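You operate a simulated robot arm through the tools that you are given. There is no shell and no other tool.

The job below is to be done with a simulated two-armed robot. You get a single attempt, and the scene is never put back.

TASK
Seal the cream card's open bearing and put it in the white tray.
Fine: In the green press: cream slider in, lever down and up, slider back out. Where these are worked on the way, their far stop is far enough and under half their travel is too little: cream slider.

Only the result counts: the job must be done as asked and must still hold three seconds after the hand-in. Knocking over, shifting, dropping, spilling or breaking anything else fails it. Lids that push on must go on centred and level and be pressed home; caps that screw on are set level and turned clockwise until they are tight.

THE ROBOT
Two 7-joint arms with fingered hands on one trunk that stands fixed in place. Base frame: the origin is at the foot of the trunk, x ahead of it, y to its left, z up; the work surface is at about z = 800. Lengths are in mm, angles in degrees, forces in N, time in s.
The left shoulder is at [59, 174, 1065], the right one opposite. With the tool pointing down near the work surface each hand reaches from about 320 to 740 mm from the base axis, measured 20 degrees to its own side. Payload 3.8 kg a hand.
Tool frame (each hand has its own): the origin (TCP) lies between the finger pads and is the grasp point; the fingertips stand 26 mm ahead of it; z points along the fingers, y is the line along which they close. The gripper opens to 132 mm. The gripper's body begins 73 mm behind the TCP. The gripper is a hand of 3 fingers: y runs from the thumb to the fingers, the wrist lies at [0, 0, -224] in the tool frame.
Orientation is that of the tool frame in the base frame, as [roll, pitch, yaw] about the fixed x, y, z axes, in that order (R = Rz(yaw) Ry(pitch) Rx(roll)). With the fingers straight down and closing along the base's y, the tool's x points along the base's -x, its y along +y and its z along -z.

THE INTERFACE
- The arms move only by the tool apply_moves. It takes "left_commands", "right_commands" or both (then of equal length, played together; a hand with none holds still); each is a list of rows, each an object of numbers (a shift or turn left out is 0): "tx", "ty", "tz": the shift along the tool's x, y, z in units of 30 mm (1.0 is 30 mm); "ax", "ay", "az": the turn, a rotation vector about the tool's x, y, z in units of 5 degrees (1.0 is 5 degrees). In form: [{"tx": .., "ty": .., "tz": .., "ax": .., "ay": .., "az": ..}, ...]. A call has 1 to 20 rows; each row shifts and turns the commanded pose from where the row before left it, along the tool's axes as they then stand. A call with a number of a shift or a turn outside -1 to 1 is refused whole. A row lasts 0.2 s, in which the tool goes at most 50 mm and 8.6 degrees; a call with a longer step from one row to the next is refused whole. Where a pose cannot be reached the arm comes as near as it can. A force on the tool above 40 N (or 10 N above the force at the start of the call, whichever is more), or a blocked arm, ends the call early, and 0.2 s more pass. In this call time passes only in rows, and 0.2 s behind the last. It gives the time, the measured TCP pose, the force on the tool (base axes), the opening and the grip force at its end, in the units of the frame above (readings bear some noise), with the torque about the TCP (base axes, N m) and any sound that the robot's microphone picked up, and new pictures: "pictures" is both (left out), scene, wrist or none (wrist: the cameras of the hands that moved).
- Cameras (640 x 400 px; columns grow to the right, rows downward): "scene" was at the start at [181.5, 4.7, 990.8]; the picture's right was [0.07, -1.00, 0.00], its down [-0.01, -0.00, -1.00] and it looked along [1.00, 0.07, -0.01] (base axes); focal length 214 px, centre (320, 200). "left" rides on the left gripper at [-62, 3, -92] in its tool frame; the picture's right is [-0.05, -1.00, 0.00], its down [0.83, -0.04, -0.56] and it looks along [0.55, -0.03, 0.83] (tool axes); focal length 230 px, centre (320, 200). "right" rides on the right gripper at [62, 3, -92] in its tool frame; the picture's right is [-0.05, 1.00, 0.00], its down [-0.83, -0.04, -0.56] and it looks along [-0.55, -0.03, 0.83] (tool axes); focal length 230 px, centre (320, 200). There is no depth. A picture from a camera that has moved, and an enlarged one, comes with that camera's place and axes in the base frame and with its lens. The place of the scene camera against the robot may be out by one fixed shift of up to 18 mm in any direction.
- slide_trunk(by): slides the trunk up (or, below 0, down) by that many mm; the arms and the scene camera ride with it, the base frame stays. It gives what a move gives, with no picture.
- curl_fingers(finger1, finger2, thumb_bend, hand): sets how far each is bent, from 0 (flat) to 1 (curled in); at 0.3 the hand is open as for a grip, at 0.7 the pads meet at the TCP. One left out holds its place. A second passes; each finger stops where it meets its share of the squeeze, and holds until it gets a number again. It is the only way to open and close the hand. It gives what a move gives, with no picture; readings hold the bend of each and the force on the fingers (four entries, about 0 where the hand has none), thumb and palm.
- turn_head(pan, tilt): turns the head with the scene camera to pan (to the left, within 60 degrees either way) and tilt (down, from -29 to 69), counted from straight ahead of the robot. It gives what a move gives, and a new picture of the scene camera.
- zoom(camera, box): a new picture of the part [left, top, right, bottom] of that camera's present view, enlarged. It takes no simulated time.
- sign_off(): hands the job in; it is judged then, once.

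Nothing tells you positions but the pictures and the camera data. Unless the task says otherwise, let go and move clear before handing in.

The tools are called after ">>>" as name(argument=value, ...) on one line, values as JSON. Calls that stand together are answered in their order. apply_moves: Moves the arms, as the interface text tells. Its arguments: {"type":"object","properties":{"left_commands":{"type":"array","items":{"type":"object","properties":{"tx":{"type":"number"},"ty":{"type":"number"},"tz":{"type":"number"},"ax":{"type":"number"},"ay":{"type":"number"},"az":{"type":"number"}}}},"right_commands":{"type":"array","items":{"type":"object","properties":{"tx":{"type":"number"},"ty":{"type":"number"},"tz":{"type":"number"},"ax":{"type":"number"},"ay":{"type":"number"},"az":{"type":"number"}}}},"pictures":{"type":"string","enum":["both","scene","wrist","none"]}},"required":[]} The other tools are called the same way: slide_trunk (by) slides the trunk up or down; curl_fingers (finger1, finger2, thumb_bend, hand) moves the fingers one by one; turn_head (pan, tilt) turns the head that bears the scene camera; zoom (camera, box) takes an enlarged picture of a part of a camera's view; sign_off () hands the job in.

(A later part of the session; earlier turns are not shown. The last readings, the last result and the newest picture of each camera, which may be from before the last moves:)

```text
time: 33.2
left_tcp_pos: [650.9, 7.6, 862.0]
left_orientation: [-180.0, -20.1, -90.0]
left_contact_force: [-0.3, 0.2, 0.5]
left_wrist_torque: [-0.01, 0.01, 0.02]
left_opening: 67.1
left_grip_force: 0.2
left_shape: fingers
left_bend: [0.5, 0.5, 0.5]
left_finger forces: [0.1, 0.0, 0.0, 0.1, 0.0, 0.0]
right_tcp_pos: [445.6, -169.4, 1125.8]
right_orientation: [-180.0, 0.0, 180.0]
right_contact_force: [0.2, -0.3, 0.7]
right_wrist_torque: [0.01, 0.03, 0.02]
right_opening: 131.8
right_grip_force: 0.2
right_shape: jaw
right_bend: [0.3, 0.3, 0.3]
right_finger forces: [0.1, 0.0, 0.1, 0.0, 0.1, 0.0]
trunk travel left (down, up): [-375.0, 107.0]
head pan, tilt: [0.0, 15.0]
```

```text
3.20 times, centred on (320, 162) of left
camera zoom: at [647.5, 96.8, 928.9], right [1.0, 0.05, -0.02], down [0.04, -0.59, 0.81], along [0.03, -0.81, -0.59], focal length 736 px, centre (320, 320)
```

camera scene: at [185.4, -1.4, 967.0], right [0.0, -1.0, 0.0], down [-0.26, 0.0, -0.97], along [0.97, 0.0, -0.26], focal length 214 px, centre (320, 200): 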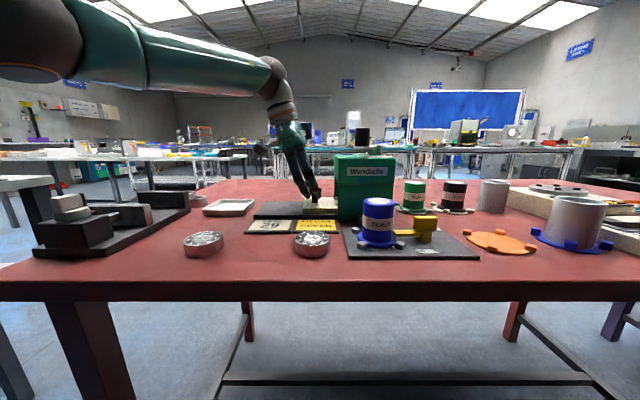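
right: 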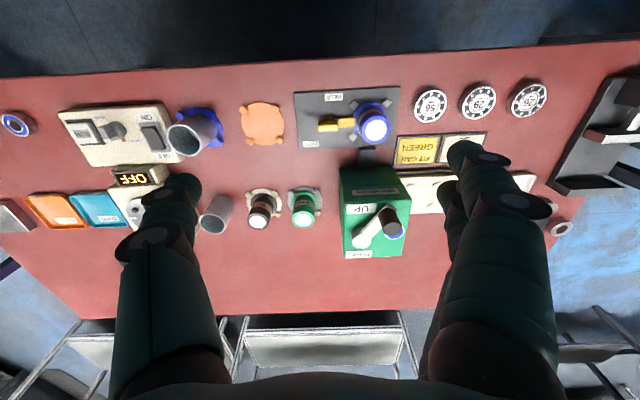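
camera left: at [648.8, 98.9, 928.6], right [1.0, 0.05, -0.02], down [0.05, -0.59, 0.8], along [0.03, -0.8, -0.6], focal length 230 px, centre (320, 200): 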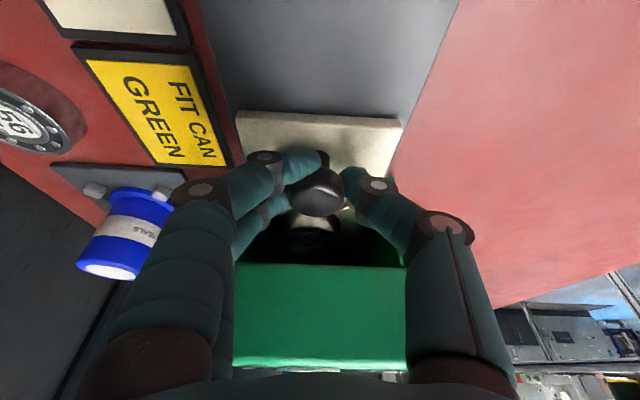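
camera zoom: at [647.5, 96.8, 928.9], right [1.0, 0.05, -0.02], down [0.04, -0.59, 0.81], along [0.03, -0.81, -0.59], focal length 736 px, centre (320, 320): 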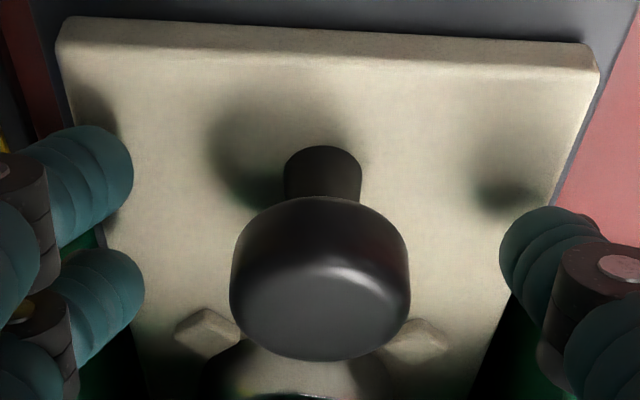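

Released cleanly. I'll lift the left hand out along its own axis and move it left to leave room for the right hand at the lever.

>>> apply_moves(left_commands=[{"tz": -0.8}, {"tz": -0.9}, {"tz": -0.9}, {"tz": -0.9}, {"tx": -0.846, "tz": -0.308}, {"tx": -0.846, "tz": -0.308}, {"tx": -0.846, "tz": -0.308}, {"tx": -0.846, "tz": -0.308}], pictures="both")

>>> zoom(camera="scene", box=[290, 120, 430, 220])

>>> zoom(camera="right", box=[320, 150, 480, 270])

>>> zoom(camera="left", box=[230, 150, 430, 300])

```text
time: 35.0
left_tcp_pos: [651.5, 152.3, 958.4]
left_orientation: [-180.0, -19.9, -90.1]
left_contact_force: [0.1, -0.5, -0.1]
left_wrist_torque: [0.01, 0.01, 0.03]
left_opening: 67.2
left_grip_force: 0.2
left_shape: fingers
left_bend: [0.5, 0.5, 0.5]
left_finger forces: [0.0, 0.0, 0.0, 0.1, 0.1, 0.0]
right_tcp_pos: [444.8, -169.6, 1126.3]
right_orientation: [180.0, 0.0, 179.9]
right_contact_force: [0.2, 1.0, -0.9]
right_wrist_torque: [0.01, -0.02, 0.0]
right_opening: 131.9
right_grip_force: 0.0
right_shape: jaw
right_bend: [0.3, 0.3, 0.3]
right_finger forces: [0.1, 0.0, 0.0, 0.1, 0.1, 0.1]
trunk travel left (down, up): [-375.0, 107.0]
head pan, tilt: [0.0, 15.0]
camera scene: at [184.8, -1.0, 967.2], right [0.0, -1.0, 0.0], down [-0.26, 0.0, -0.97], along [0.97, 0.0, -0.26], focal length 214 px, centre (320, 200)
camera left: at [648.3, 242.9, 1025.4], right [1.0, 0.05, -0.02], down [0.04, -0.59, 0.81], along [0.03, -0.81, -0.59], focal length 230 px, centre (320, 200)
```

scene: 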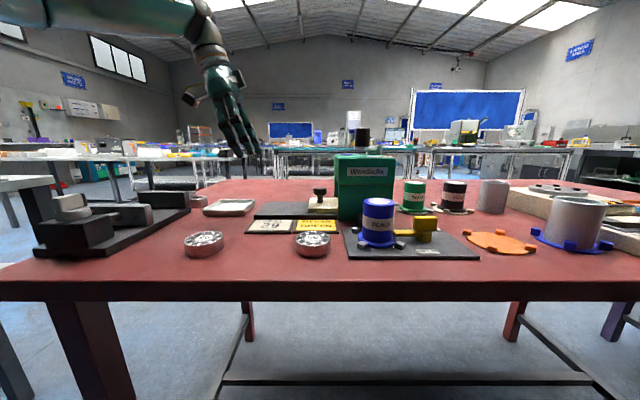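
left: 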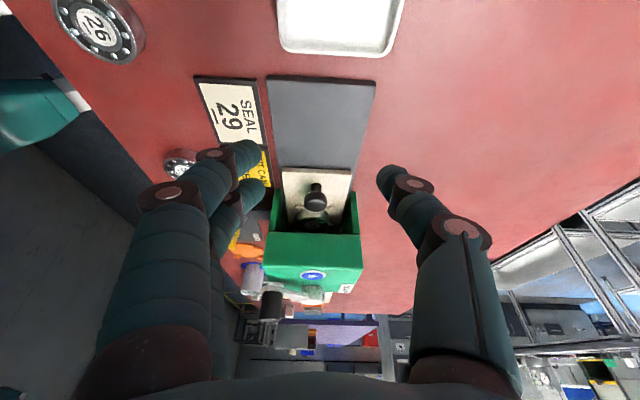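

```text
4.00 times, centred on (360, 170) of scene
camera zoom: at [184.8, -1.0, 967.2], right [0.0, -1.0, 0.0], down [-0.26, 0.0, -0.97], along [0.97, 0.0, -0.26], focal length 858 px, centre (160, 320)
```

zoom: 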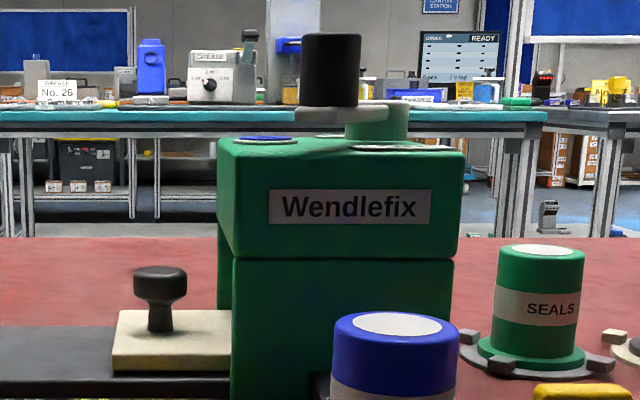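

```text
3.33 times, centred on (400, 210) of right
camera zoom: at [382.3, -167.7, 1218.3], right [0.05, 1.0, 0.0], down [0.83, -0.04, 0.56], along [0.55, -0.03, -0.83], focal length 767 px, centre (53, 167)
```

zoom: 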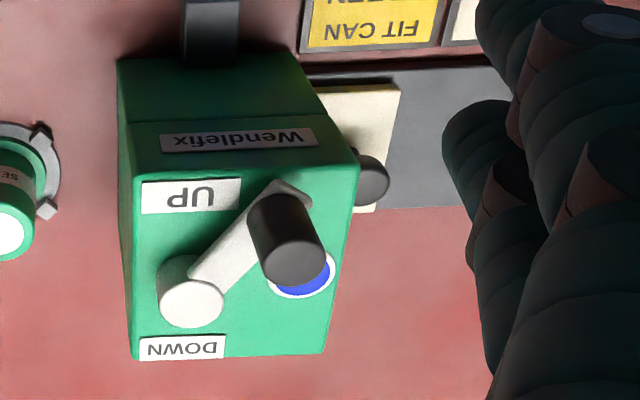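

```text
2.67 times, centred on (330, 225) of left
camera zoom: at [648.3, 242.9, 1025.4], right [1.0, 0.05, -0.02], down [0.04, -0.59, 0.81], along [0.03, -0.81, -0.59], focal length 614 px, centre (293, 133)
```

zoom: 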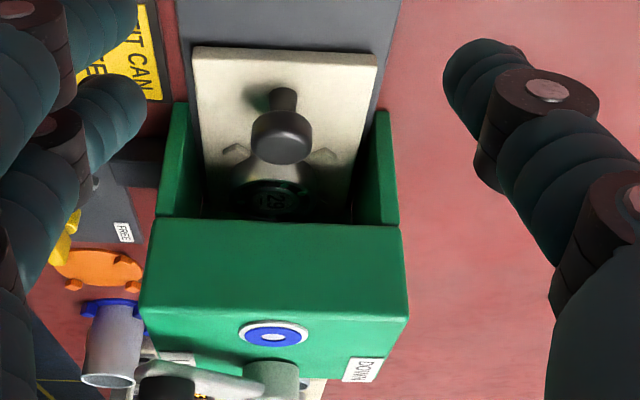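

The slider is fully in, with the knob at y ≈ −1 and the nest inside the press. The press lever pivots near (648, −113), and its knob is near (597, −78) at UP. DOWN should be the mirrored spot on the far side. I'll yaw the right hand so its digits close along x, then view the lever from closer.

>>> apply_moves(right_commands=[{"az": -1}, {"az": -1}, {"az": -1}, {"az": -1}, {"az": -1}, {"az": -1}, {"az": -1}, {"az": -1}, {"az": -1}, {"az": -1}, {"az": -1}, {"az": -1}, {"az": -1}, {"az": -1}, {"az": -1}, {"az": -1}, {"az": -1}, {"az": -1}], pictures="both")

```text
time: 38.8
left_tcp_pos: [651.0, 152.4, 956.9]
left_orientation: [180.0, -20.0, -90.0]
left_contact_force: [-0.3, 0.3, 0.0]
left_wrist_torque: [0.0, 0.02, -0.03]
left_opening: 67.4
left_grip_force: 0.0
left_shape: fingers
left_bend: [0.5, 0.5, 0.5]
left_finger forces: [0.1, 0.0, 0.1, 0.0, 0.1, 0.0]
right_tcp_pos: [445.6, -171.1, 1127.0]
right_orientation: [-179.9, 0.0, -90.0]
right_contact_force: [0.2, 0.0, 0.4]
right_wrist_torque: [-0.01, -0.02, 0.02]
right_opening: 131.9
right_grip_force: 0.1
right_shape: jaw
right_bend: [0.3, 0.3, 0.3]
right_finger forces: [0.0, 0.0, 0.1, 0.1, 0.0, 0.0]
trunk travel left (down, up): [-375.0, 107.0]
head pan, tilt: [0.0, 15.0]
camera scene: at [184.9, -1.2, 967.2], right [0.0, -1.0, 0.0], down [-0.26, 0.0, -0.97], along [0.97, 0.0, -0.26], focal length 214 px, centre (320, 200)
camera right: at [441.0, -232.8, 1218.5], right [-1.0, 0.05, 0.0], down [0.04, 0.83, 0.56], along [0.03, 0.55, -0.83], focal length 230 px, centre (320, 200)
```

scene: 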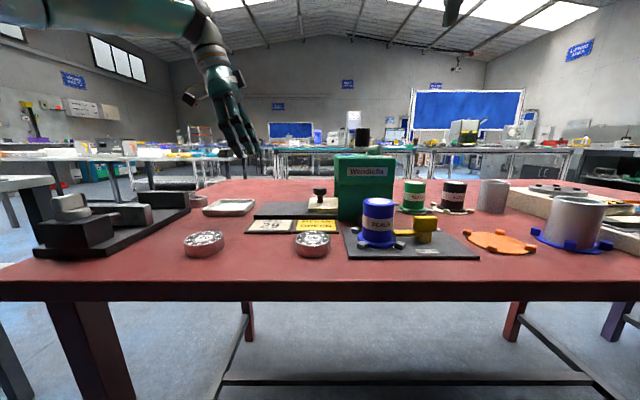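
right: 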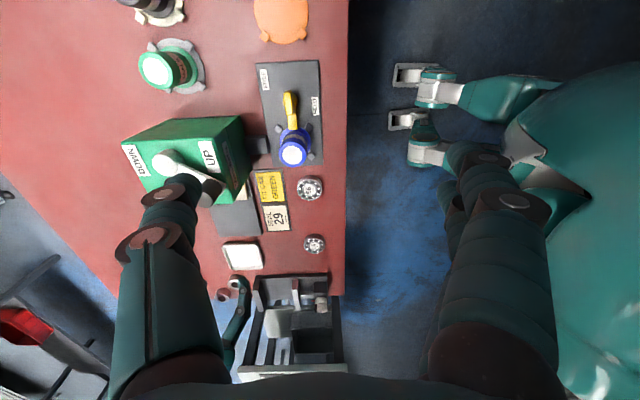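

The yaw works. Now moving the right hand above the lever knob.

>>> apply_moves(right_commands=[{"tx": -0.517, "ty": -0.841, "tz": 0.539}, {"tx": -0.517, "ty": -0.841, "tz": 0.539}, {"tx": -0.517, "ty": -0.841, "tz": 0.539}, {"tx": -0.517, "ty": -0.841, "tz": 0.539}, {"tx": -0.517, "ty": -0.841, "tz": 0.539}, {"tx": -0.517, "ty": -0.841, "tz": 0.539}], pictures="both")

>>> zoom(camera="right", box=[220, 80, 420, 230])

>>> zoom(camera="scene", box=[300, 80, 440, 200])

```text
time: 40.2
left_tcp_pos: [650.8, 152.2, 958.1]
left_orientation: [-180.0, -20.0, -89.9]
left_contact_force: [-0.5, 0.3, 0.1]
left_wrist_torque: [0.01, 0.01, -0.03]
left_opening: 67.0
left_grip_force: 0.0
left_shape: fingers
left_bend: [0.5, 0.5, 0.5]
left_finger forces: [0.0, 0.1, 0.1, 0.0, 0.1, 0.0]
right_tcp_pos: [598.3, -76.9, 1029.5]
right_orientation: [180.0, 0.0, -90.1]
right_contact_force: [1.0, -0.6, 0.4]
right_wrist_torque: [-0.03, 0.0, 0.0]
right_opening: 131.8
right_grip_force: 0.0
right_shape: jaw
right_bend: [0.3, 0.3, 0.3]
right_finger forces: [0.0, 0.0, 0.0, 0.0, 0.0, 0.1]
trunk travel left (down, up): [-375.0, 107.0]
head pan, tilt: [0.0, 15.0]
camera scene: at [185.2, -0.9, 967.1], right [0.0, -1.0, 0.0], down [-0.26, 0.0, -0.97], along [0.97, 0.0, -0.26], focal length 214 px, centre (320, 200)
camera right: at [593.1, -139.3, 1121.0], right [-1.0, 0.05, 0.0], down [0.04, 0.83, 0.56], along [0.03, 0.55, -0.83], focal length 230 px, centre (320, 200)
```

scene: 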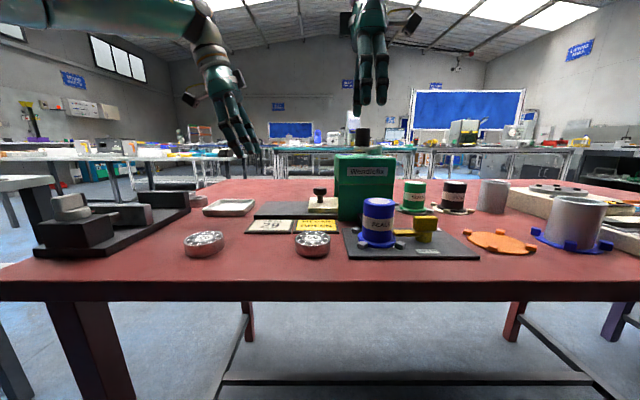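
right: 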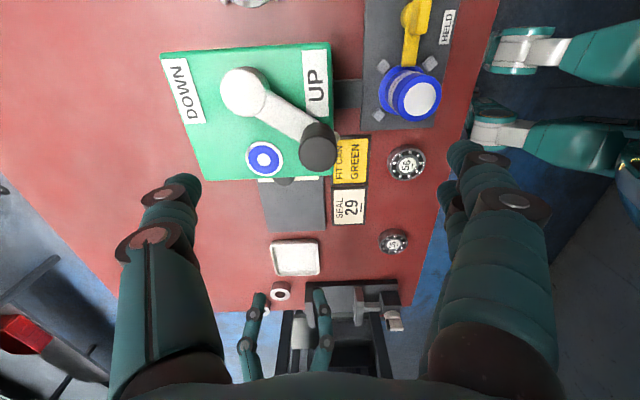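

```text
2.67 times, centred on (320, 155) of right
camera zoom: at [593.1, -139.3, 1121.0], right [-1.0, 0.05, 0.0], down [0.04, 0.83, 0.56], along [0.03, 0.55, -0.83], focal length 614 px, centre (320, 320)
```

zoom: 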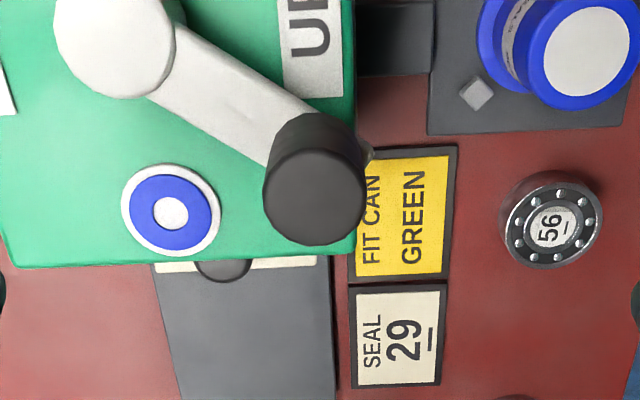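

```text
3.33 times, centred on (370, 140) of scene
camera zoom: at [185.2, -0.9, 967.1], right [0.0, -1.0, 0.0], down [-0.26, 0.0, -0.97], along [0.97, 0.0, -0.26], focal length 715 px, centre (153, 400)
```

zoom: 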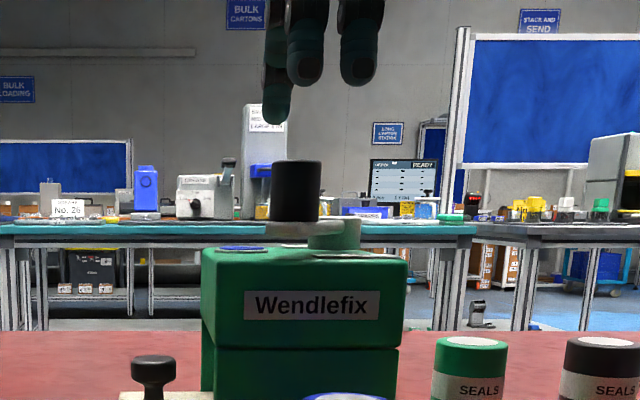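

Measured closely, the lever pivot is at about (648.5, −112) and the knob at about (597, −79) with its top at z ≈ 976. I'll partly close the right hand and lower it around the knob.

>>> curl_fingers(hand="right", finger1=0.5, finger2=0.5, thumb_bend=0.5)

>>> apply_moves(right_commands=[{"tx": 0.07, "tz": 0.5}, {"tz": 0.5}, {"tz": 0.4}, {"tz": 0.3}], pictures="both")

>>> zoom(camera="right", box=[220, 80, 420, 230])

>>> zoom(camera="scene", box=[310, 90, 430, 190])

```text
time: 41.2
left_tcp_pos: [649.8, 152.3, 958.2]
left_orientation: [-179.9, -20.0, -90.0]
left_contact_force: [0.4, 0.4, -0.3]
left_wrist_torque: [-0.01, -0.01, 0.01]
left_opening: 67.2
left_grip_force: 0.1
left_shape: fingers
left_bend: [0.5, 0.5, 0.5]
left_finger forces: [0.0, 0.1, 0.0, 0.0, 0.0, 0.1]
right_tcp_pos: [598.5, -77.8, 1029.8]
right_orientation: [180.0, 0.0, -90.1]
right_contact_force: [-0.3, 0.6, 0.0]
right_wrist_torque: [0.03, 0.0, -0.01]
right_opening: 68.4
right_grip_force: 0.1
right_shape: fingers
right_bend: [0.5, 0.5, 0.5]
right_finger forces: [0.0, 0.1, 0.0, 0.0, 0.1, 0.1]
trunk travel left (down, up): [-375.0, 107.0]
head pan, tilt: [0.0, 15.0]
```

```text
time: 42.2
left_tcp_pos: [651.5, 151.3, 956.8]
left_orientation: [-180.0, -19.9, -90.0]
left_contact_force: [0.1, 0.6, 0.4]
left_wrist_torque: [0.01, 0.01, 0.01]
left_opening: 67.3
left_grip_force: 0.0
left_shape: fingers
left_bend: [0.5, 0.5, 0.5]
left_finger forces: [0.0, 0.0, 0.1, 0.0, 0.0, 0.0]
right_tcp_pos: [597.3, -79.9, 978.2]
right_orientation: [-180.0, 0.0, -90.1]
right_contact_force: [0.2, -0.3, 0.9]
right_wrist_torque: [0.01, -0.01, 0.01]
right_opening: 68.5
right_grip_force: 0.1
right_shape: fingers
right_bend: [0.5, 0.5, 0.5]
right_finger forces: [0.1, 0.0, 0.1, 0.0, 0.1, 0.1]
trunk travel left (down, up): [-375.0, 107.0]
head pan, tilt: [0.0, 15.0]
camera scene: at [185.0, -1.2, 967.1], right [0.0, -1.0, 0.0], down [-0.26, 0.0, -0.97], along [0.97, 0.0, -0.26], focal length 214 px, centre (320, 200)
camera right: at [592.2, -141.9, 1069.6], right [-1.0, 0.05, 0.0], down [0.04, 0.83, 0.56], along [0.03, 0.55, -0.83], focal length 230 px, centre (320, 200)
```

scene: 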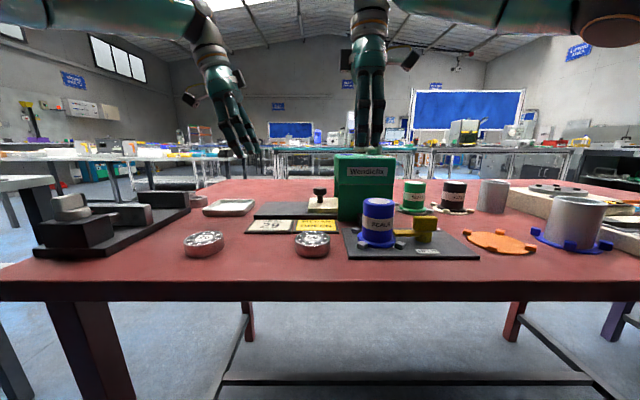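
right: 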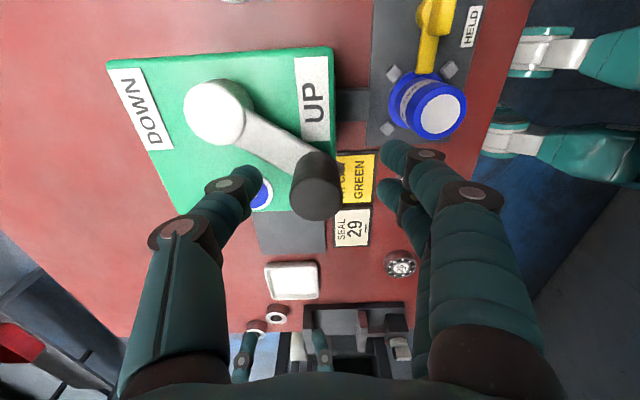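

```text
2.67 times, centred on (320, 155) of right
camera zoom: at [592.2, -141.9, 1069.6], right [-1.0, 0.05, 0.0], down [0.04, 0.83, 0.56], along [0.03, 0.55, -0.83], focal length 614 px, centre (320, 320)
```

zoom: 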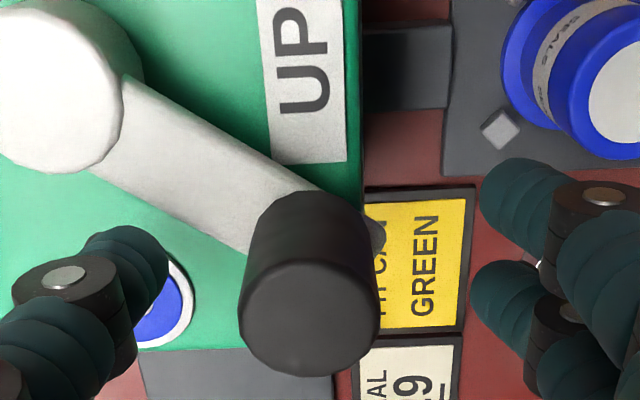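

```text
4.00 times, centred on (370, 140) of scene
camera zoom: at [185.0, -1.2, 967.1], right [0.0, -1.0, 0.0], down [-0.26, 0.0, -0.97], along [0.97, 0.0, -0.26], focal length 858 px, centre (120, 440)
```

zoom: 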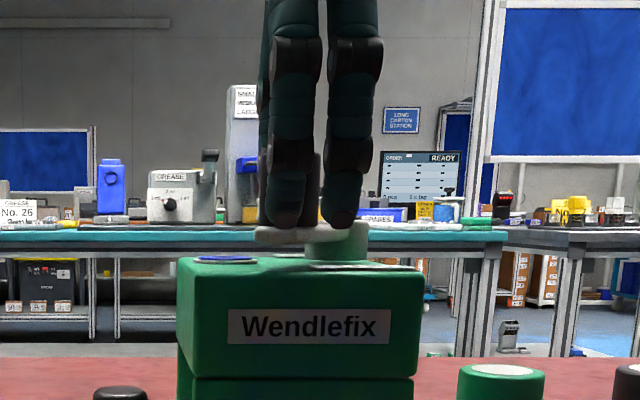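

The knob is well centred between the right fingers and thumb, and the tips are just above the lever arm. I'll close to a light cage around the knob and begin swinging the lever along its arc.

>>> curl_fingers(hand="right", finger1=0.61, finger2=0.61, thumb_bend=0.61)

>>> apply_moves(right_commands=[{"tx": -0.24, "ty": -0.173}, {"tx": -0.248, "ty": -0.248}, {"tx": -0.203, "ty": -0.288}], pictures="both")

>>> zoom(camera="right", box=[220, 80, 420, 230])

```text
time: 43.2
left_tcp_pos: [650.9, 152.2, 957.2]
left_orientation: [180.0, -20.1, -90.0]
left_contact_force: [-0.6, -0.1, -0.9]
left_wrist_torque: [0.01, -0.01, 0.0]
left_opening: 67.1
left_grip_force: 0.0
left_shape: fingers
left_bend: [0.5, 0.5, 0.5]
left_finger forces: [0.0, 0.0, 0.0, 0.0, 0.0, 0.0]
right_tcp_pos: [596.7, -79.1, 977.5]
right_orientation: [-180.0, 0.1, -90.1]
right_contact_force: [0.9, -0.1, 0.6]
right_wrist_torque: [0.02, 0.02, -0.01]
right_opening: 32.5
right_grip_force: 0.0
right_shape: fingers
right_bend: [0.61, 0.61, 0.61]
right_finger forces: [0.0, 0.0, 0.1, 0.1, 0.2, 0.0]
trunk travel left (down, up): [-375.0, 107.0]
head pan, tilt: [0.0, 15.0]
```

```text
time: 44.0
left_tcp_pos: [650.8, 152.4, 958.7]
left_orientation: [180.0, -20.1, -90.0]
left_contact_force: [1.2, -0.3, 0.7]
left_wrist_torque: [-0.01, -0.01, 0.04]
left_opening: 67.3
left_grip_force: 0.0
left_shape: fingers
left_bend: [0.5, 0.5, 0.5]
left_finger forces: [0.0, 0.0, 0.1, 0.0, 0.0, 0.0]
right_tcp_pos: [617.5, -57.3, 979.9]
right_orientation: [180.0, 0.1, -90.0]
right_contact_force: [-3.7, 2.5, 2.5]
right_wrist_torque: [0.0, 0.17, -0.11]
right_opening: 39.1
right_grip_force: 2.1
right_shape: fingers
right_bend: [0.57, 0.61, 0.61]
right_finger forces: [4.5, 0.0, 0.1, 0.0, 0.0, 0.0]
trunk travel left (down, up): [-375.0, 107.0]
head pan, tilt: [0.0, 15.0]
camera scene: at [184.4, -0.8, 967.3], right [0.0, -1.0, 0.0], down [-0.26, 0.0, -0.97], along [0.97, 0.0, -0.26], focal length 214 px, centre (320, 200)
camera right: at [612.9, -120.7, 1070.2], right [-1.0, 0.05, 0.0], down [0.04, 0.83, 0.56], along [0.03, 0.56, -0.83], focal length 230 px, centre (320, 200)
```

scene: 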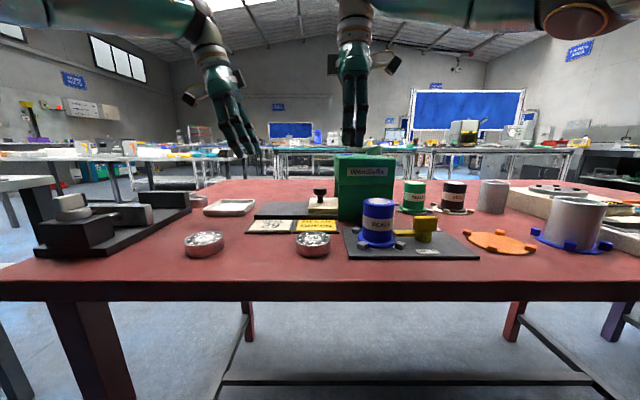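
right: 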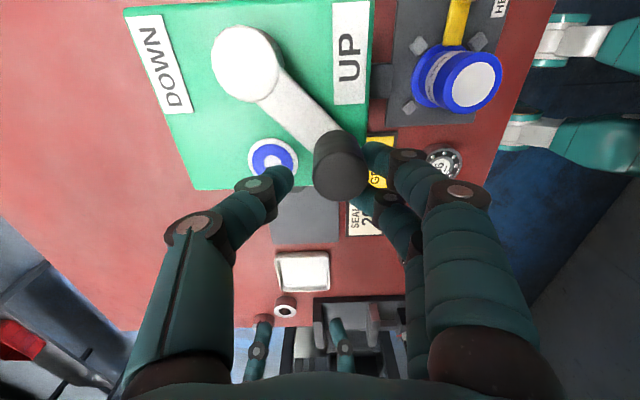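

```text
2.67 times, centred on (320, 155) of right
camera zoom: at [612.9, -120.7, 1070.2], right [-1.0, 0.05, 0.0], down [0.04, 0.83, 0.56], along [0.03, 0.56, -0.83], focal length 614 px, centre (320, 320)
```

zoom: 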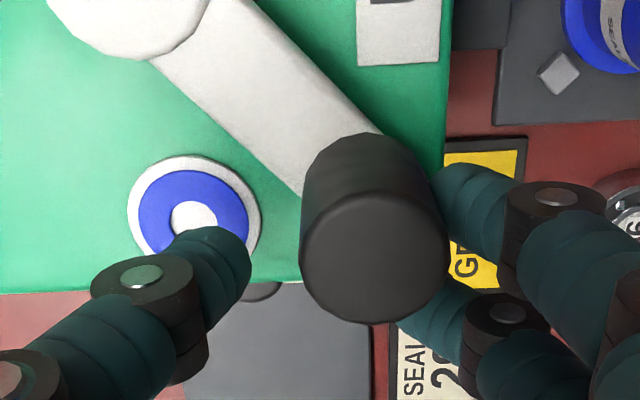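

The lever knob follows, now about 12° along, with only light force needed. I'll continue along the arc with the pushing offset accounted for.

>>> apply_moves(right_commands=[{"tx": 0.09, "ty": -0.173}, {"tx": -0.083, "ty": -0.243}, {"tx": -0.083, "ty": -0.233}, {"tx": -0.1, "ty": -0.333}, {"tx": -0.027, "ty": -0.35}], pictures="both")

>>> zoom(camera="right", box=[220, 80, 420, 230])

```text
time: 45.2
left_tcp_pos: [650.3, 154.9, 956.6]
left_orientation: [180.0, -20.2, -90.0]
left_contact_force: [-0.6, -0.5, 1.3]
left_wrist_torque: [-0.04, -0.04, -0.01]
left_opening: 67.2
left_grip_force: 0.0
left_shape: fingers
left_bend: [0.5, 0.5, 0.5]
left_finger forces: [0.0, 0.0, 0.0, 0.0, 0.0, 0.1]
right_tcp_pos: [657.5, -47.5, 978.6]
right_orientation: [-179.9, 0.2, -89.8]
right_contact_force: [-6.6, 22.3, -2.3]
right_wrist_torque: [0.5, 0.1, -0.54]
right_opening: 45.0
right_grip_force: 13.2
right_shape: fingers
right_bend: [0.54, 0.6, 0.61]
right_finger forces: [5.1, 21.0, 0.0, 0.0, 0.0, 0.0]
trunk travel left (down, up): [-375.0, 107.0]
head pan, tilt: [0.0, 15.0]
camera scene: at [184.5, 0.9, 967.2], right [0.0, -1.0, 0.0], down [-0.26, 0.0, -0.97], along [0.97, 0.0, -0.26], focal length 214 px, centre (320, 200)
camera right: at [652.9, -110.0, 1070.8], right [-1.0, 0.05, 0.0], down [0.04, 0.83, 0.56], along [0.03, 0.56, -0.83], focal length 230 px, centre (320, 200)
```

scene: 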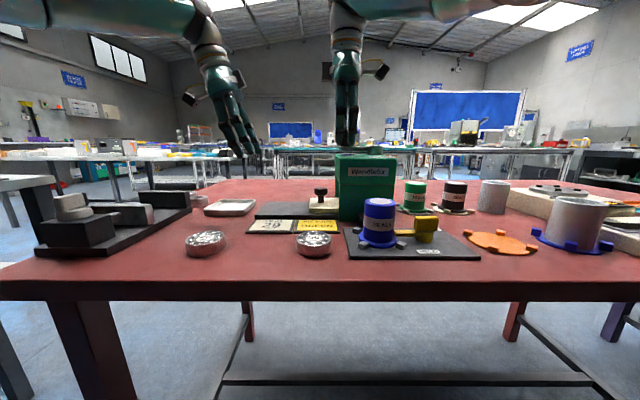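
right: 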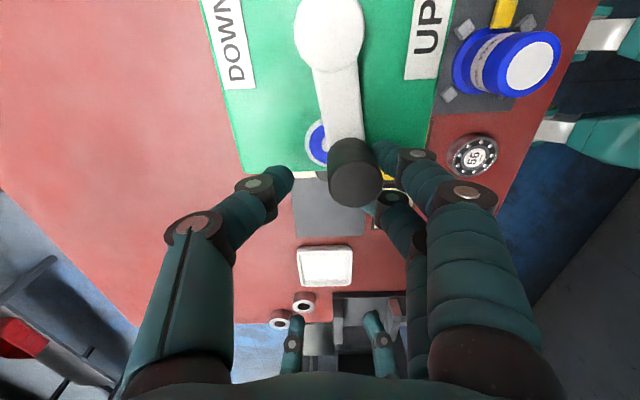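

```text
2.67 times, centred on (320, 155) of right
camera zoom: at [652.9, -110.0, 1070.8], right [-1.0, 0.05, 0.0], down [0.04, 0.83, 0.56], along [0.03, 0.56, -0.83], focal length 614 px, centre (320, 320)
```

zoom: 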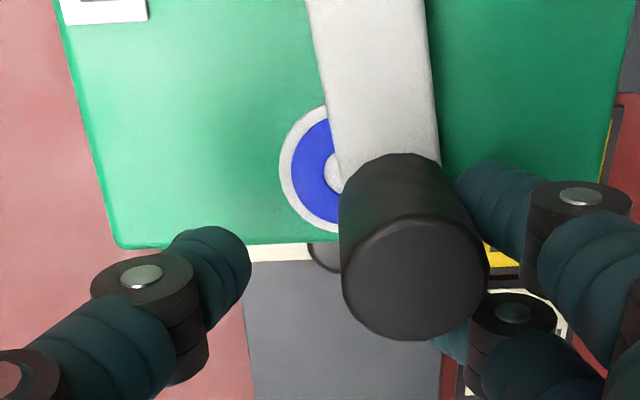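

The lever is about halfway, near 95–100°. Finger 2 is wedged against the knob's side, so I'll back off to re-centre on the knob, then grip it properly and carry on.

>>> apply_moves(right_commands=[{"ty": 0.3}, {"ty": 0.25}], pictures="wrist")

>>> zoom(camera="right", box=[220, 80, 420, 230])

```text
time: 45.8
left_tcp_pos: [650.1, 154.1, 957.7]
left_orientation: [180.0, -20.1, -90.0]
left_contact_force: [-0.5, -0.7, -0.6]
left_wrist_torque: [0.01, 0.0, -0.01]
left_opening: 67.3
left_grip_force: 0.1
left_shape: fingers
left_bend: [0.5, 0.5, 0.5]
left_finger forces: [0.1, 0.1, 0.1, 0.0, 0.1, 0.0]
right_tcp_pos: [641.4, -52.5, 979.2]
right_orientation: [-180.0, -0.1, -90.2]
right_contact_force: [-4.9, 10.6, -1.6]
right_wrist_torque: [0.24, 0.1, -0.25]
right_opening: 41.8
right_grip_force: 10.6
right_shape: fingers
right_bend: [0.55, 0.59, 0.61]
right_finger forces: [6.0, 14.7, 0.0, 0.0, 0.1, 0.0]
trunk travel left (down, up): [-375.0, 107.0]
head pan, tilt: [0.0, 15.0]
camera right: at [636.3, -114.7, 1071.0], right [-1.0, 0.05, 0.0], down [0.05, 0.83, 0.55], along [0.03, 0.55, -0.83], focal length 230 px, centre (320, 200)
```

right: 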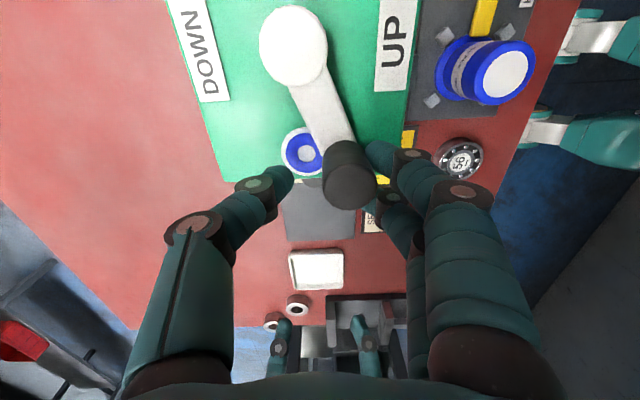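

```text
2.67 times, centred on (320, 155) of right
camera zoom: at [636.3, -114.7, 1071.0], right [-1.0, 0.05, 0.0], down [0.05, 0.83, 0.55], along [0.03, 0.55, -0.83], focal length 614 px, centre (320, 320)
```

zoom: 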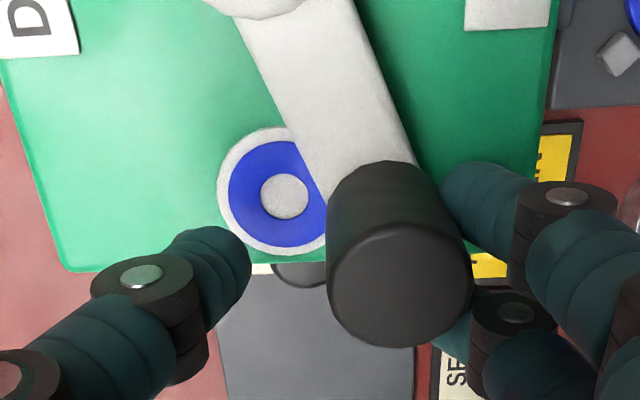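

The lever seems to move back with my hand, so it may be spring-loaded or dragged by the wedged finger. I'll open the fingers a little to see what it does on its own.

>>> curl_fingers(hand="right", finger1=0.45, finger2=0.45, thumb_bend=0.5)

>>> zoom(camera="right", box=[220, 80, 420, 230])

```text
time: 46.8
left_tcp_pos: [649.9, 151.9, 957.4]
left_orientation: [-179.9, -20.1, -90.0]
left_contact_force: [0.5, -1.0, 1.8]
left_wrist_torque: [0.03, 0.04, 0.01]
left_opening: 67.1
left_grip_force: 0.0
left_shape: fingers
left_bend: [0.5, 0.5, 0.5]
left_finger forces: [0.1, 0.1, 0.0, 0.0, 0.0, 0.0]
right_tcp_pos: [641.1, -54.0, 978.5]
right_orientation: [180.0, 0.0, -90.1]
right_contact_force: [0.3, 0.5, 0.1]
right_wrist_torque: [-0.05, -0.01, -0.01]
right_opening: 75.4
right_grip_force: 0.0
right_shape: fingers
right_bend: [0.45, 0.45, 0.5]
right_finger forces: [0.1, 0.0, 0.1, 0.0, 0.1, 0.0]
trunk travel left (down, up): [-375.0, 107.0]
head pan, tilt: [0.0, 15.0]
```

```text
2.67 times, centred on (320, 155) of right
camera zoom: at [636.7, -115.3, 1070.7], right [-1.0, 0.05, 0.0], down [0.04, 0.83, 0.56], along [0.03, 0.55, -0.83], focal length 614 px, centre (320, 320)
```

zoom: 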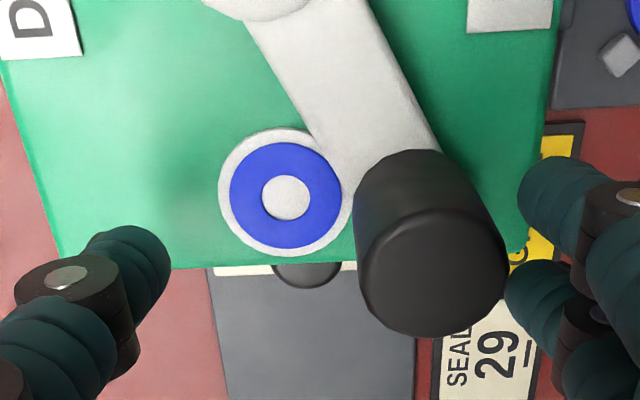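

>>> apply_moves(right_commands=[{"ty": 0.2}, {"ty": 0.0}, {"ty": 0.0}], pictures="none")

>>> zoom(camera="right", box=[220, 80, 420, 230])

```text
time: 47.6
left_tcp_pos: [650.8, 151.5, 956.8]
left_orientation: [180.0, -20.0, -90.1]
left_contact_force: [-0.5, -0.3, 0.1]
left_wrist_torque: [-0.01, -0.02, 0.0]
left_opening: 67.3
left_grip_force: 0.1
left_shape: fingers
left_bend: [0.5, 0.5, 0.5]
left_finger forces: [0.0, 0.0, 0.0, 0.1, 0.0, 0.0]
right_tcp_pos: [634.8, -53.0, 978.9]
right_orientation: [179.9, 0.0, -90.1]
right_contact_force: [-0.2, -0.7, -0.3]
right_wrist_torque: [0.0, -0.02, 0.02]
right_opening: 75.4
right_grip_force: 0.1
right_shape: fingers
right_bend: [0.45, 0.45, 0.5]
right_finger forces: [0.0, 0.1, 0.0, 0.1, 0.0, 0.0]
trunk travel left (down, up): [-375.0, 107.0]
head pan, tilt: [0.0, 15.0]
```

```text
2.67 times, centred on (320, 155) of right
camera zoom: at [630.5, -115.1, 1069.8], right [-1.0, 0.05, 0.0], down [0.04, 0.83, 0.56], along [0.03, 0.55, -0.83], focal length 614 px, centre (320, 320)
```

zoom: 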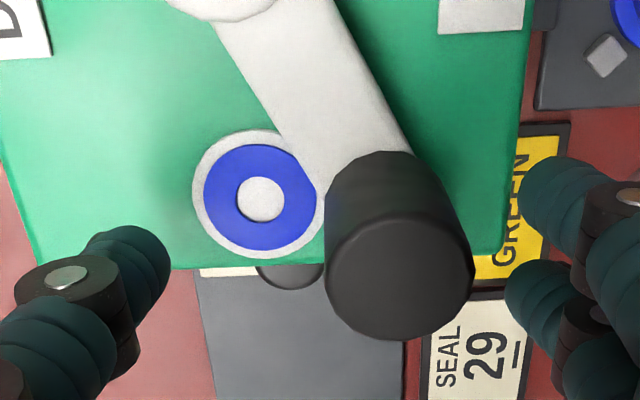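

The lever stays where it is left, so it has no spring. I'll centre the hand on the knob and clamp it properly this time.

>>> apply_moves(right_commands=[{"tx": 0.134, "ty": 0.25}, {"tx": 0.134, "ty": 0.25}], pictures="none")

>>> curl_fingers(hand="right", finger1=0.66, finger2=0.66, thumb_bend=0.66)

>>> zoom(camera="right", box=[220, 80, 420, 230])

```text
time: 48.2
left_tcp_pos: [650.6, 153.1, 957.8]
left_orientation: [-179.9, -20.1, -90.0]
left_contact_force: [-0.5, 0.4, 0.5]
left_wrist_torque: [0.0, -0.01, -0.02]
left_opening: 67.1
left_grip_force: 0.1
left_shape: fingers
left_bend: [0.5, 0.5, 0.5]
left_finger forces: [0.0, 0.0, 0.0, 0.0, 0.1, 0.0]
right_tcp_pos: [621.0, -60.9, 979.1]
right_orientation: [-179.9, 0.0, -90.1]
right_contact_force: [0.2, 0.8, -0.2]
right_wrist_torque: [-0.03, -0.03, 0.01]
right_opening: 75.6
right_grip_force: 0.1
right_shape: fingers
right_bend: [0.45, 0.45, 0.5]
right_finger forces: [0.0, 0.0, 0.1, 0.1, 0.0, 0.0]
trunk travel left (down, up): [-375.0, 107.0]
head pan, tilt: [0.0, 15.0]
```

```text
time: 49.2
left_tcp_pos: [650.3, 152.0, 958.0]
left_orientation: [180.0, -20.0, -90.0]
left_contact_force: [-0.4, 0.1, 0.3]
left_wrist_torque: [-0.02, 0.0, 0.0]
left_opening: 67.2
left_grip_force: 0.1
left_shape: fingers
left_bend: [0.5, 0.5, 0.5]
left_finger forces: [0.0, 0.0, 0.0, 0.1, 0.1, 0.0]
right_tcp_pos: [621.7, -59.1, 978.0]
right_orientation: [180.0, 0.0, -90.1]
right_contact_force: [-0.5, 1.4, -0.8]
right_wrist_torque: [0.0, 0.0, -0.02]
right_opening: 23.6
right_grip_force: 3.0
right_shape: fingers
right_bend: [0.63, 0.63, 0.65]
right_finger forces: [1.6, 1.9, 0.0, 0.0, 2.8, 0.0]
trunk travel left (down, up): [-375.0, 107.0]
head pan, tilt: [0.0, 15.0]
```

```text
2.67 times, centred on (320, 155) of right
camera zoom: at [616.7, -122.1, 1070.3], right [-1.0, 0.05, 0.0], down [0.04, 0.83, 0.56], along [0.03, 0.55, -0.83], focal length 614 px, centre (320, 320)
```

zoom: 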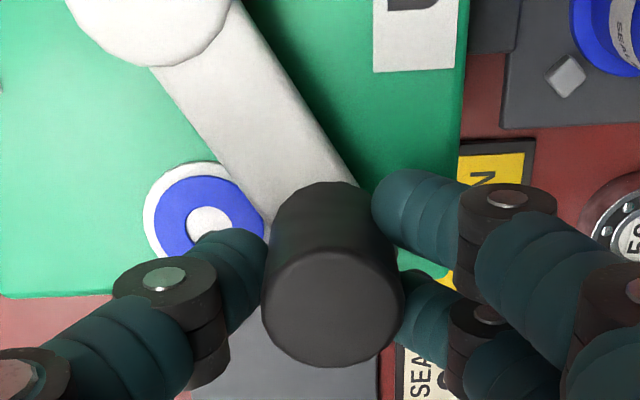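

The knob is clamped evenly now. I'll firm the grip a little and swing along the arc.

>>> curl_fingers(hand="right", finger1=0.74, finger2=0.74, thumb_bend=0.75)

>>> apply_moves(right_commands=[{"tx": -0.153, "ty": -0.303}, {"tx": -0.1, "ty": -0.323}, {"tx": -0.043, "ty": -0.34}, {"tx": 0.02, "ty": -0.337}], pictures="wrist")

>>> zoom(camera="right", box=[220, 80, 420, 230])

```text
time: 50.2
left_tcp_pos: [651.7, 152.0, 957.2]
left_orientation: [179.9, -20.0, -90.1]
left_contact_force: [-0.3, 0.2, 1.2]
left_wrist_torque: [0.03, 0.01, -0.01]
left_opening: 67.2
left_grip_force: 0.0
left_shape: fingers
left_bend: [0.5, 0.5, 0.5]
left_finger forces: [0.1, 0.0, 0.0, 0.0, 0.1, 0.0]
right_tcp_pos: [622.6, -59.4, 976.7]
right_orientation: [179.9, 0.0, -90.0]
right_contact_force: [-1.2, 2.1, -8.6]
right_wrist_torque: [0.02, -0.03, 0.04]
right_opening: 20.7
right_grip_force: 15.1
right_shape: fingers
right_bend: [0.69, 0.69, 0.68]
right_finger forces: [7.3, 8.9, 0.1, 0.0, 14.6, 0.0]
trunk travel left (down, up): [-375.0, 107.0]
head pan, tilt: [0.0, 15.0]
```

```text
time: 51.2
left_tcp_pos: [650.7, 154.8, 957.8]
left_orientation: [-180.0, -20.0, -90.0]
left_contact_force: [-0.6, 0.6, -0.7]
left_wrist_torque: [0.01, -0.01, 0.02]
left_opening: 67.0
left_grip_force: 0.1
left_shape: fingers
left_bend: [0.5, 0.5, 0.5]
left_finger forces: [0.0, 0.1, 0.0, 0.0, 0.1, 0.0]
right_tcp_pos: [660.3, -47.5, 978.2]
right_orientation: [-179.9, 0.2, -89.9]
right_contact_force: [-2.3, 16.9, -7.3]
right_wrist_torque: [0.25, -0.03, -0.36]
right_opening: 22.7
right_grip_force: 18.7
right_shape: fingers
right_bend: [0.69, 0.7, 0.68]
right_finger forces: [10.5, 16.0, 0.0, 0.0, 11.3, 0.0]
trunk travel left (down, up): [-375.0, 107.0]
head pan, tilt: [0.0, 15.0]
camera right: at [655.5, -110.9, 1069.8], right [-1.0, 0.05, 0.0], down [0.04, 0.83, 0.56], along [0.03, 0.56, -0.83], focal length 230 px, centre (320, 200)
```

right: 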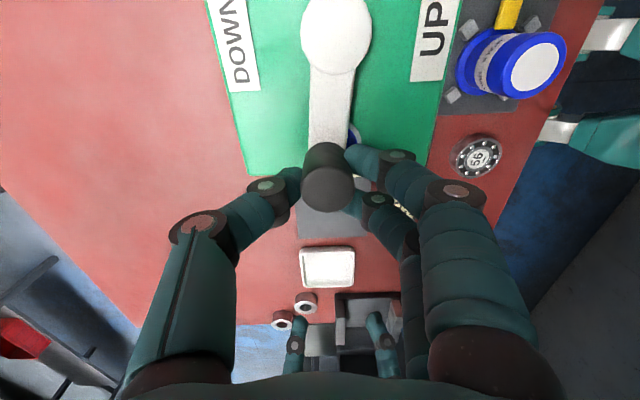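

```text
2.67 times, centred on (320, 155) of right
camera zoom: at [655.5, -110.9, 1069.8], right [-1.0, 0.05, 0.0], down [0.04, 0.83, 0.56], along [0.03, 0.56, -0.83], focal length 614 px, centre (320, 320)
```

zoom: 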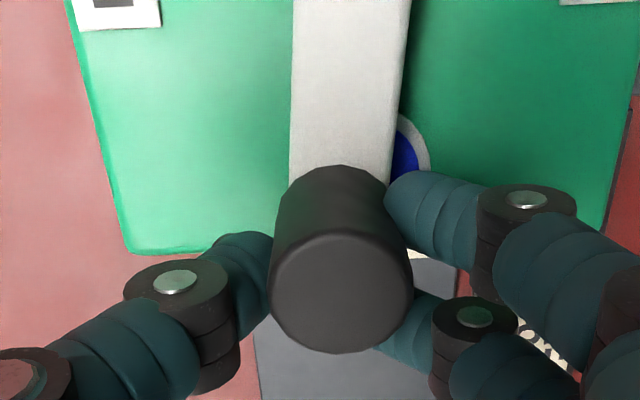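

The lever has passed mid-swing, at about 86°. I'll ease the y-offset slightly and continue toward DOWN.

>>> apply_moves(right_commands=[{"tx": -0.017, "ty": -0.34}, {"tx": 0.127, "ty": -0.327}, {"tx": 0.18, "ty": -0.3}], pictures="wrist")

>>> zoom(camera="right", box=[220, 80, 420, 230])

```text
time: 51.9
left_tcp_pos: [650.1, 151.8, 958.2]
left_orientation: [-180.0, -20.0, -90.2]
left_contact_force: [0.6, -0.5, -0.1]
left_wrist_torque: [0.02, 0.02, 0.0]
left_opening: 67.2
left_grip_force: 0.0
left_shape: fingers
left_bend: [0.5, 0.5, 0.5]
left_finger forces: [0.0, 0.1, 0.0, 0.0, 0.0, 0.1]
right_tcp_pos: [670.0, -49.4, 976.3]
right_orientation: [179.7, 1.4, -88.9]
right_contact_force: [-2.9, 15.9, -2.3]
right_wrist_torque: [0.21, 0.05, -0.31]
right_opening: 23.2
right_grip_force: 22.9
right_shape: fingers
right_bend: [0.69, 0.71, 0.68]
right_finger forces: [10.7, 21.5, 0.0, 0.0, 13.1, 0.1]
right hand out of reach, approached as far as the arm can: row 2, 3
trunk travel left (down, up): [-375.0, 107.0]
head pan, tilt: [0.0, 15.0]
stopped in row 3 (right hand): the force on the tool passed its limit at 44 N (the readings are from after the stop); the commanded pose is now the measured one
camera right: at [667.4, -114.1, 1068.0], right [-1.0, 0.03, 0.0], down [0.03, 0.82, 0.57], along [0.01, 0.57, -0.82], focal length 230 px, centre (320, 200)
```

right: 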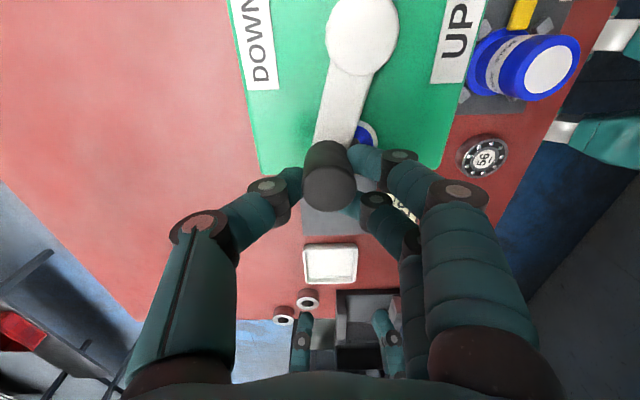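

```text
2.67 times, centred on (320, 155) of right
camera zoom: at [667.4, -114.1, 1068.0], right [-1.0, 0.03, 0.0], down [0.03, 0.82, 0.57], along [0.01, 0.57, -0.82], focal length 614 px, centre (320, 320)
```

zoom: 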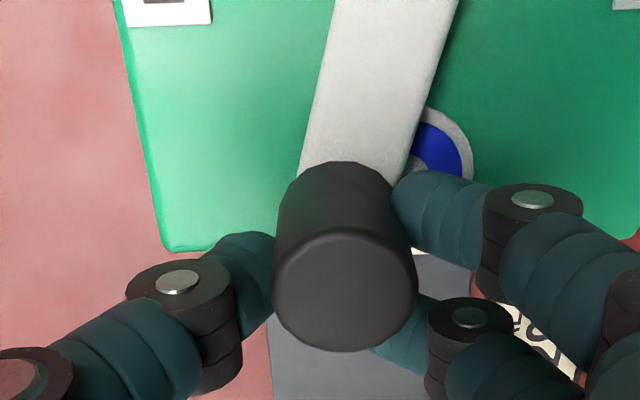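

The right arm is at the edge of its reach with the hand vertical. I'll open the fingers, recentre on the knob (the lever holds its place) and tilt the hand 25° so the wrist comes back toward the robot, which gains reach.

>>> curl_fingers(hand="right", finger1=0.53, finger2=0.53, thumb_bend=0.55)

>>> apply_moves(right_commands=[{"tz": -0.13}, {"tx": 0.117, "ty": 0.167}, {"tx": 0.117, "ty": 0.167}], pictures="wrist")

>>> zoom(camera="right", box=[220, 80, 420, 230])

```text
time: 52.9
left_tcp_pos: [650.1, 153.0, 957.0]
left_orientation: [180.0, -19.9, -90.0]
left_contact_force: [0.9, -0.3, 0.4]
left_wrist_torque: [0.0, 0.01, -0.01]
left_opening: 67.3
left_grip_force: 0.1
left_shape: fingers
left_bend: [0.5, 0.5, 0.5]
left_finger forces: [0.1, 0.0, 0.0, 0.1, 0.0, 0.0]
right_tcp_pos: [671.9, -53.4, 977.8]
right_orientation: [179.9, 1.0, -89.2]
right_contact_force: [-0.3, 0.8, 0.3]
right_wrist_torque: [0.01, 0.0, -0.04]
right_opening: 53.8
right_grip_force: 0.1
right_shape: fingers
right_bend: [0.53, 0.53, 0.55]
right_finger forces: [0.0, 0.0, 0.0, 0.1, 0.1, 0.1]
trunk travel left (down, up): [-375.0, 107.0]
head pan, tilt: [0.0, 15.0]
```

```text
time: 53.7
left_tcp_pos: [651.2, 152.1, 958.2]
left_orientation: [-180.0, -20.0, -90.0]
left_contact_force: [0.3, -0.6, 0.6]
left_wrist_torque: [-0.04, 0.02, -0.04]
left_opening: 67.1
left_grip_force: 0.1
left_shape: fingers
left_bend: [0.5, 0.5, 0.5]
left_finger forces: [0.0, 0.0, 0.0, 0.1, 0.0, 0.0]
right_tcp_pos: [661.4, -60.9, 982.8]
right_orientation: [179.9, 0.9, -89.2]
right_contact_force: [0.4, 0.2, -0.3]
right_wrist_torque: [-0.04, 0.01, -0.03]
right_opening: 53.6
right_grip_force: 0.1
right_shape: fingers
right_bend: [0.53, 0.53, 0.55]
right_finger forces: [0.0, 0.0, 0.0, 0.1, 0.0, 0.0]
trunk travel left (down, up): [-375.0, 107.0]
head pan, tilt: [0.0, 15.0]
camera right: at [658.3, -124.3, 1072.8], right [-1.0, 0.04, 0.0], down [0.03, 0.82, 0.57], along [0.02, 0.57, -0.82], focal length 230 px, centre (320, 200)
```

right: 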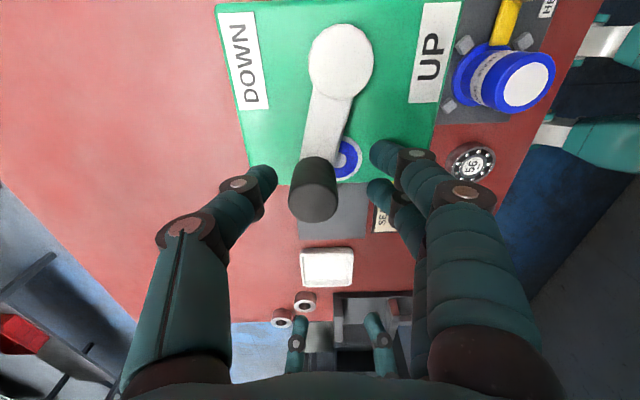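

```text
2.67 times, centred on (320, 155) of right
camera zoom: at [658.3, -124.3, 1072.8], right [-1.0, 0.04, 0.0], down [0.03, 0.82, 0.57], along [0.02, 0.57, -0.82], focal length 614 px, centre (320, 320)
```

zoom: 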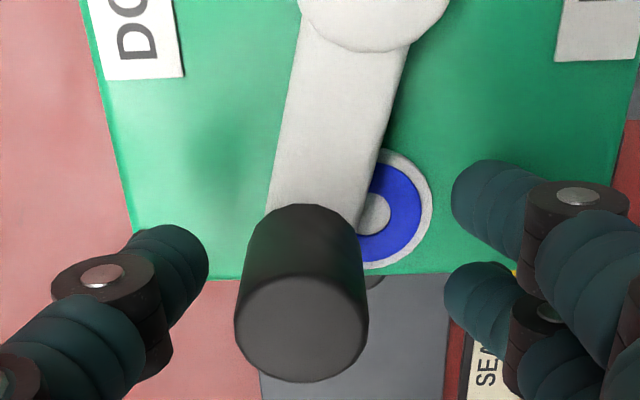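

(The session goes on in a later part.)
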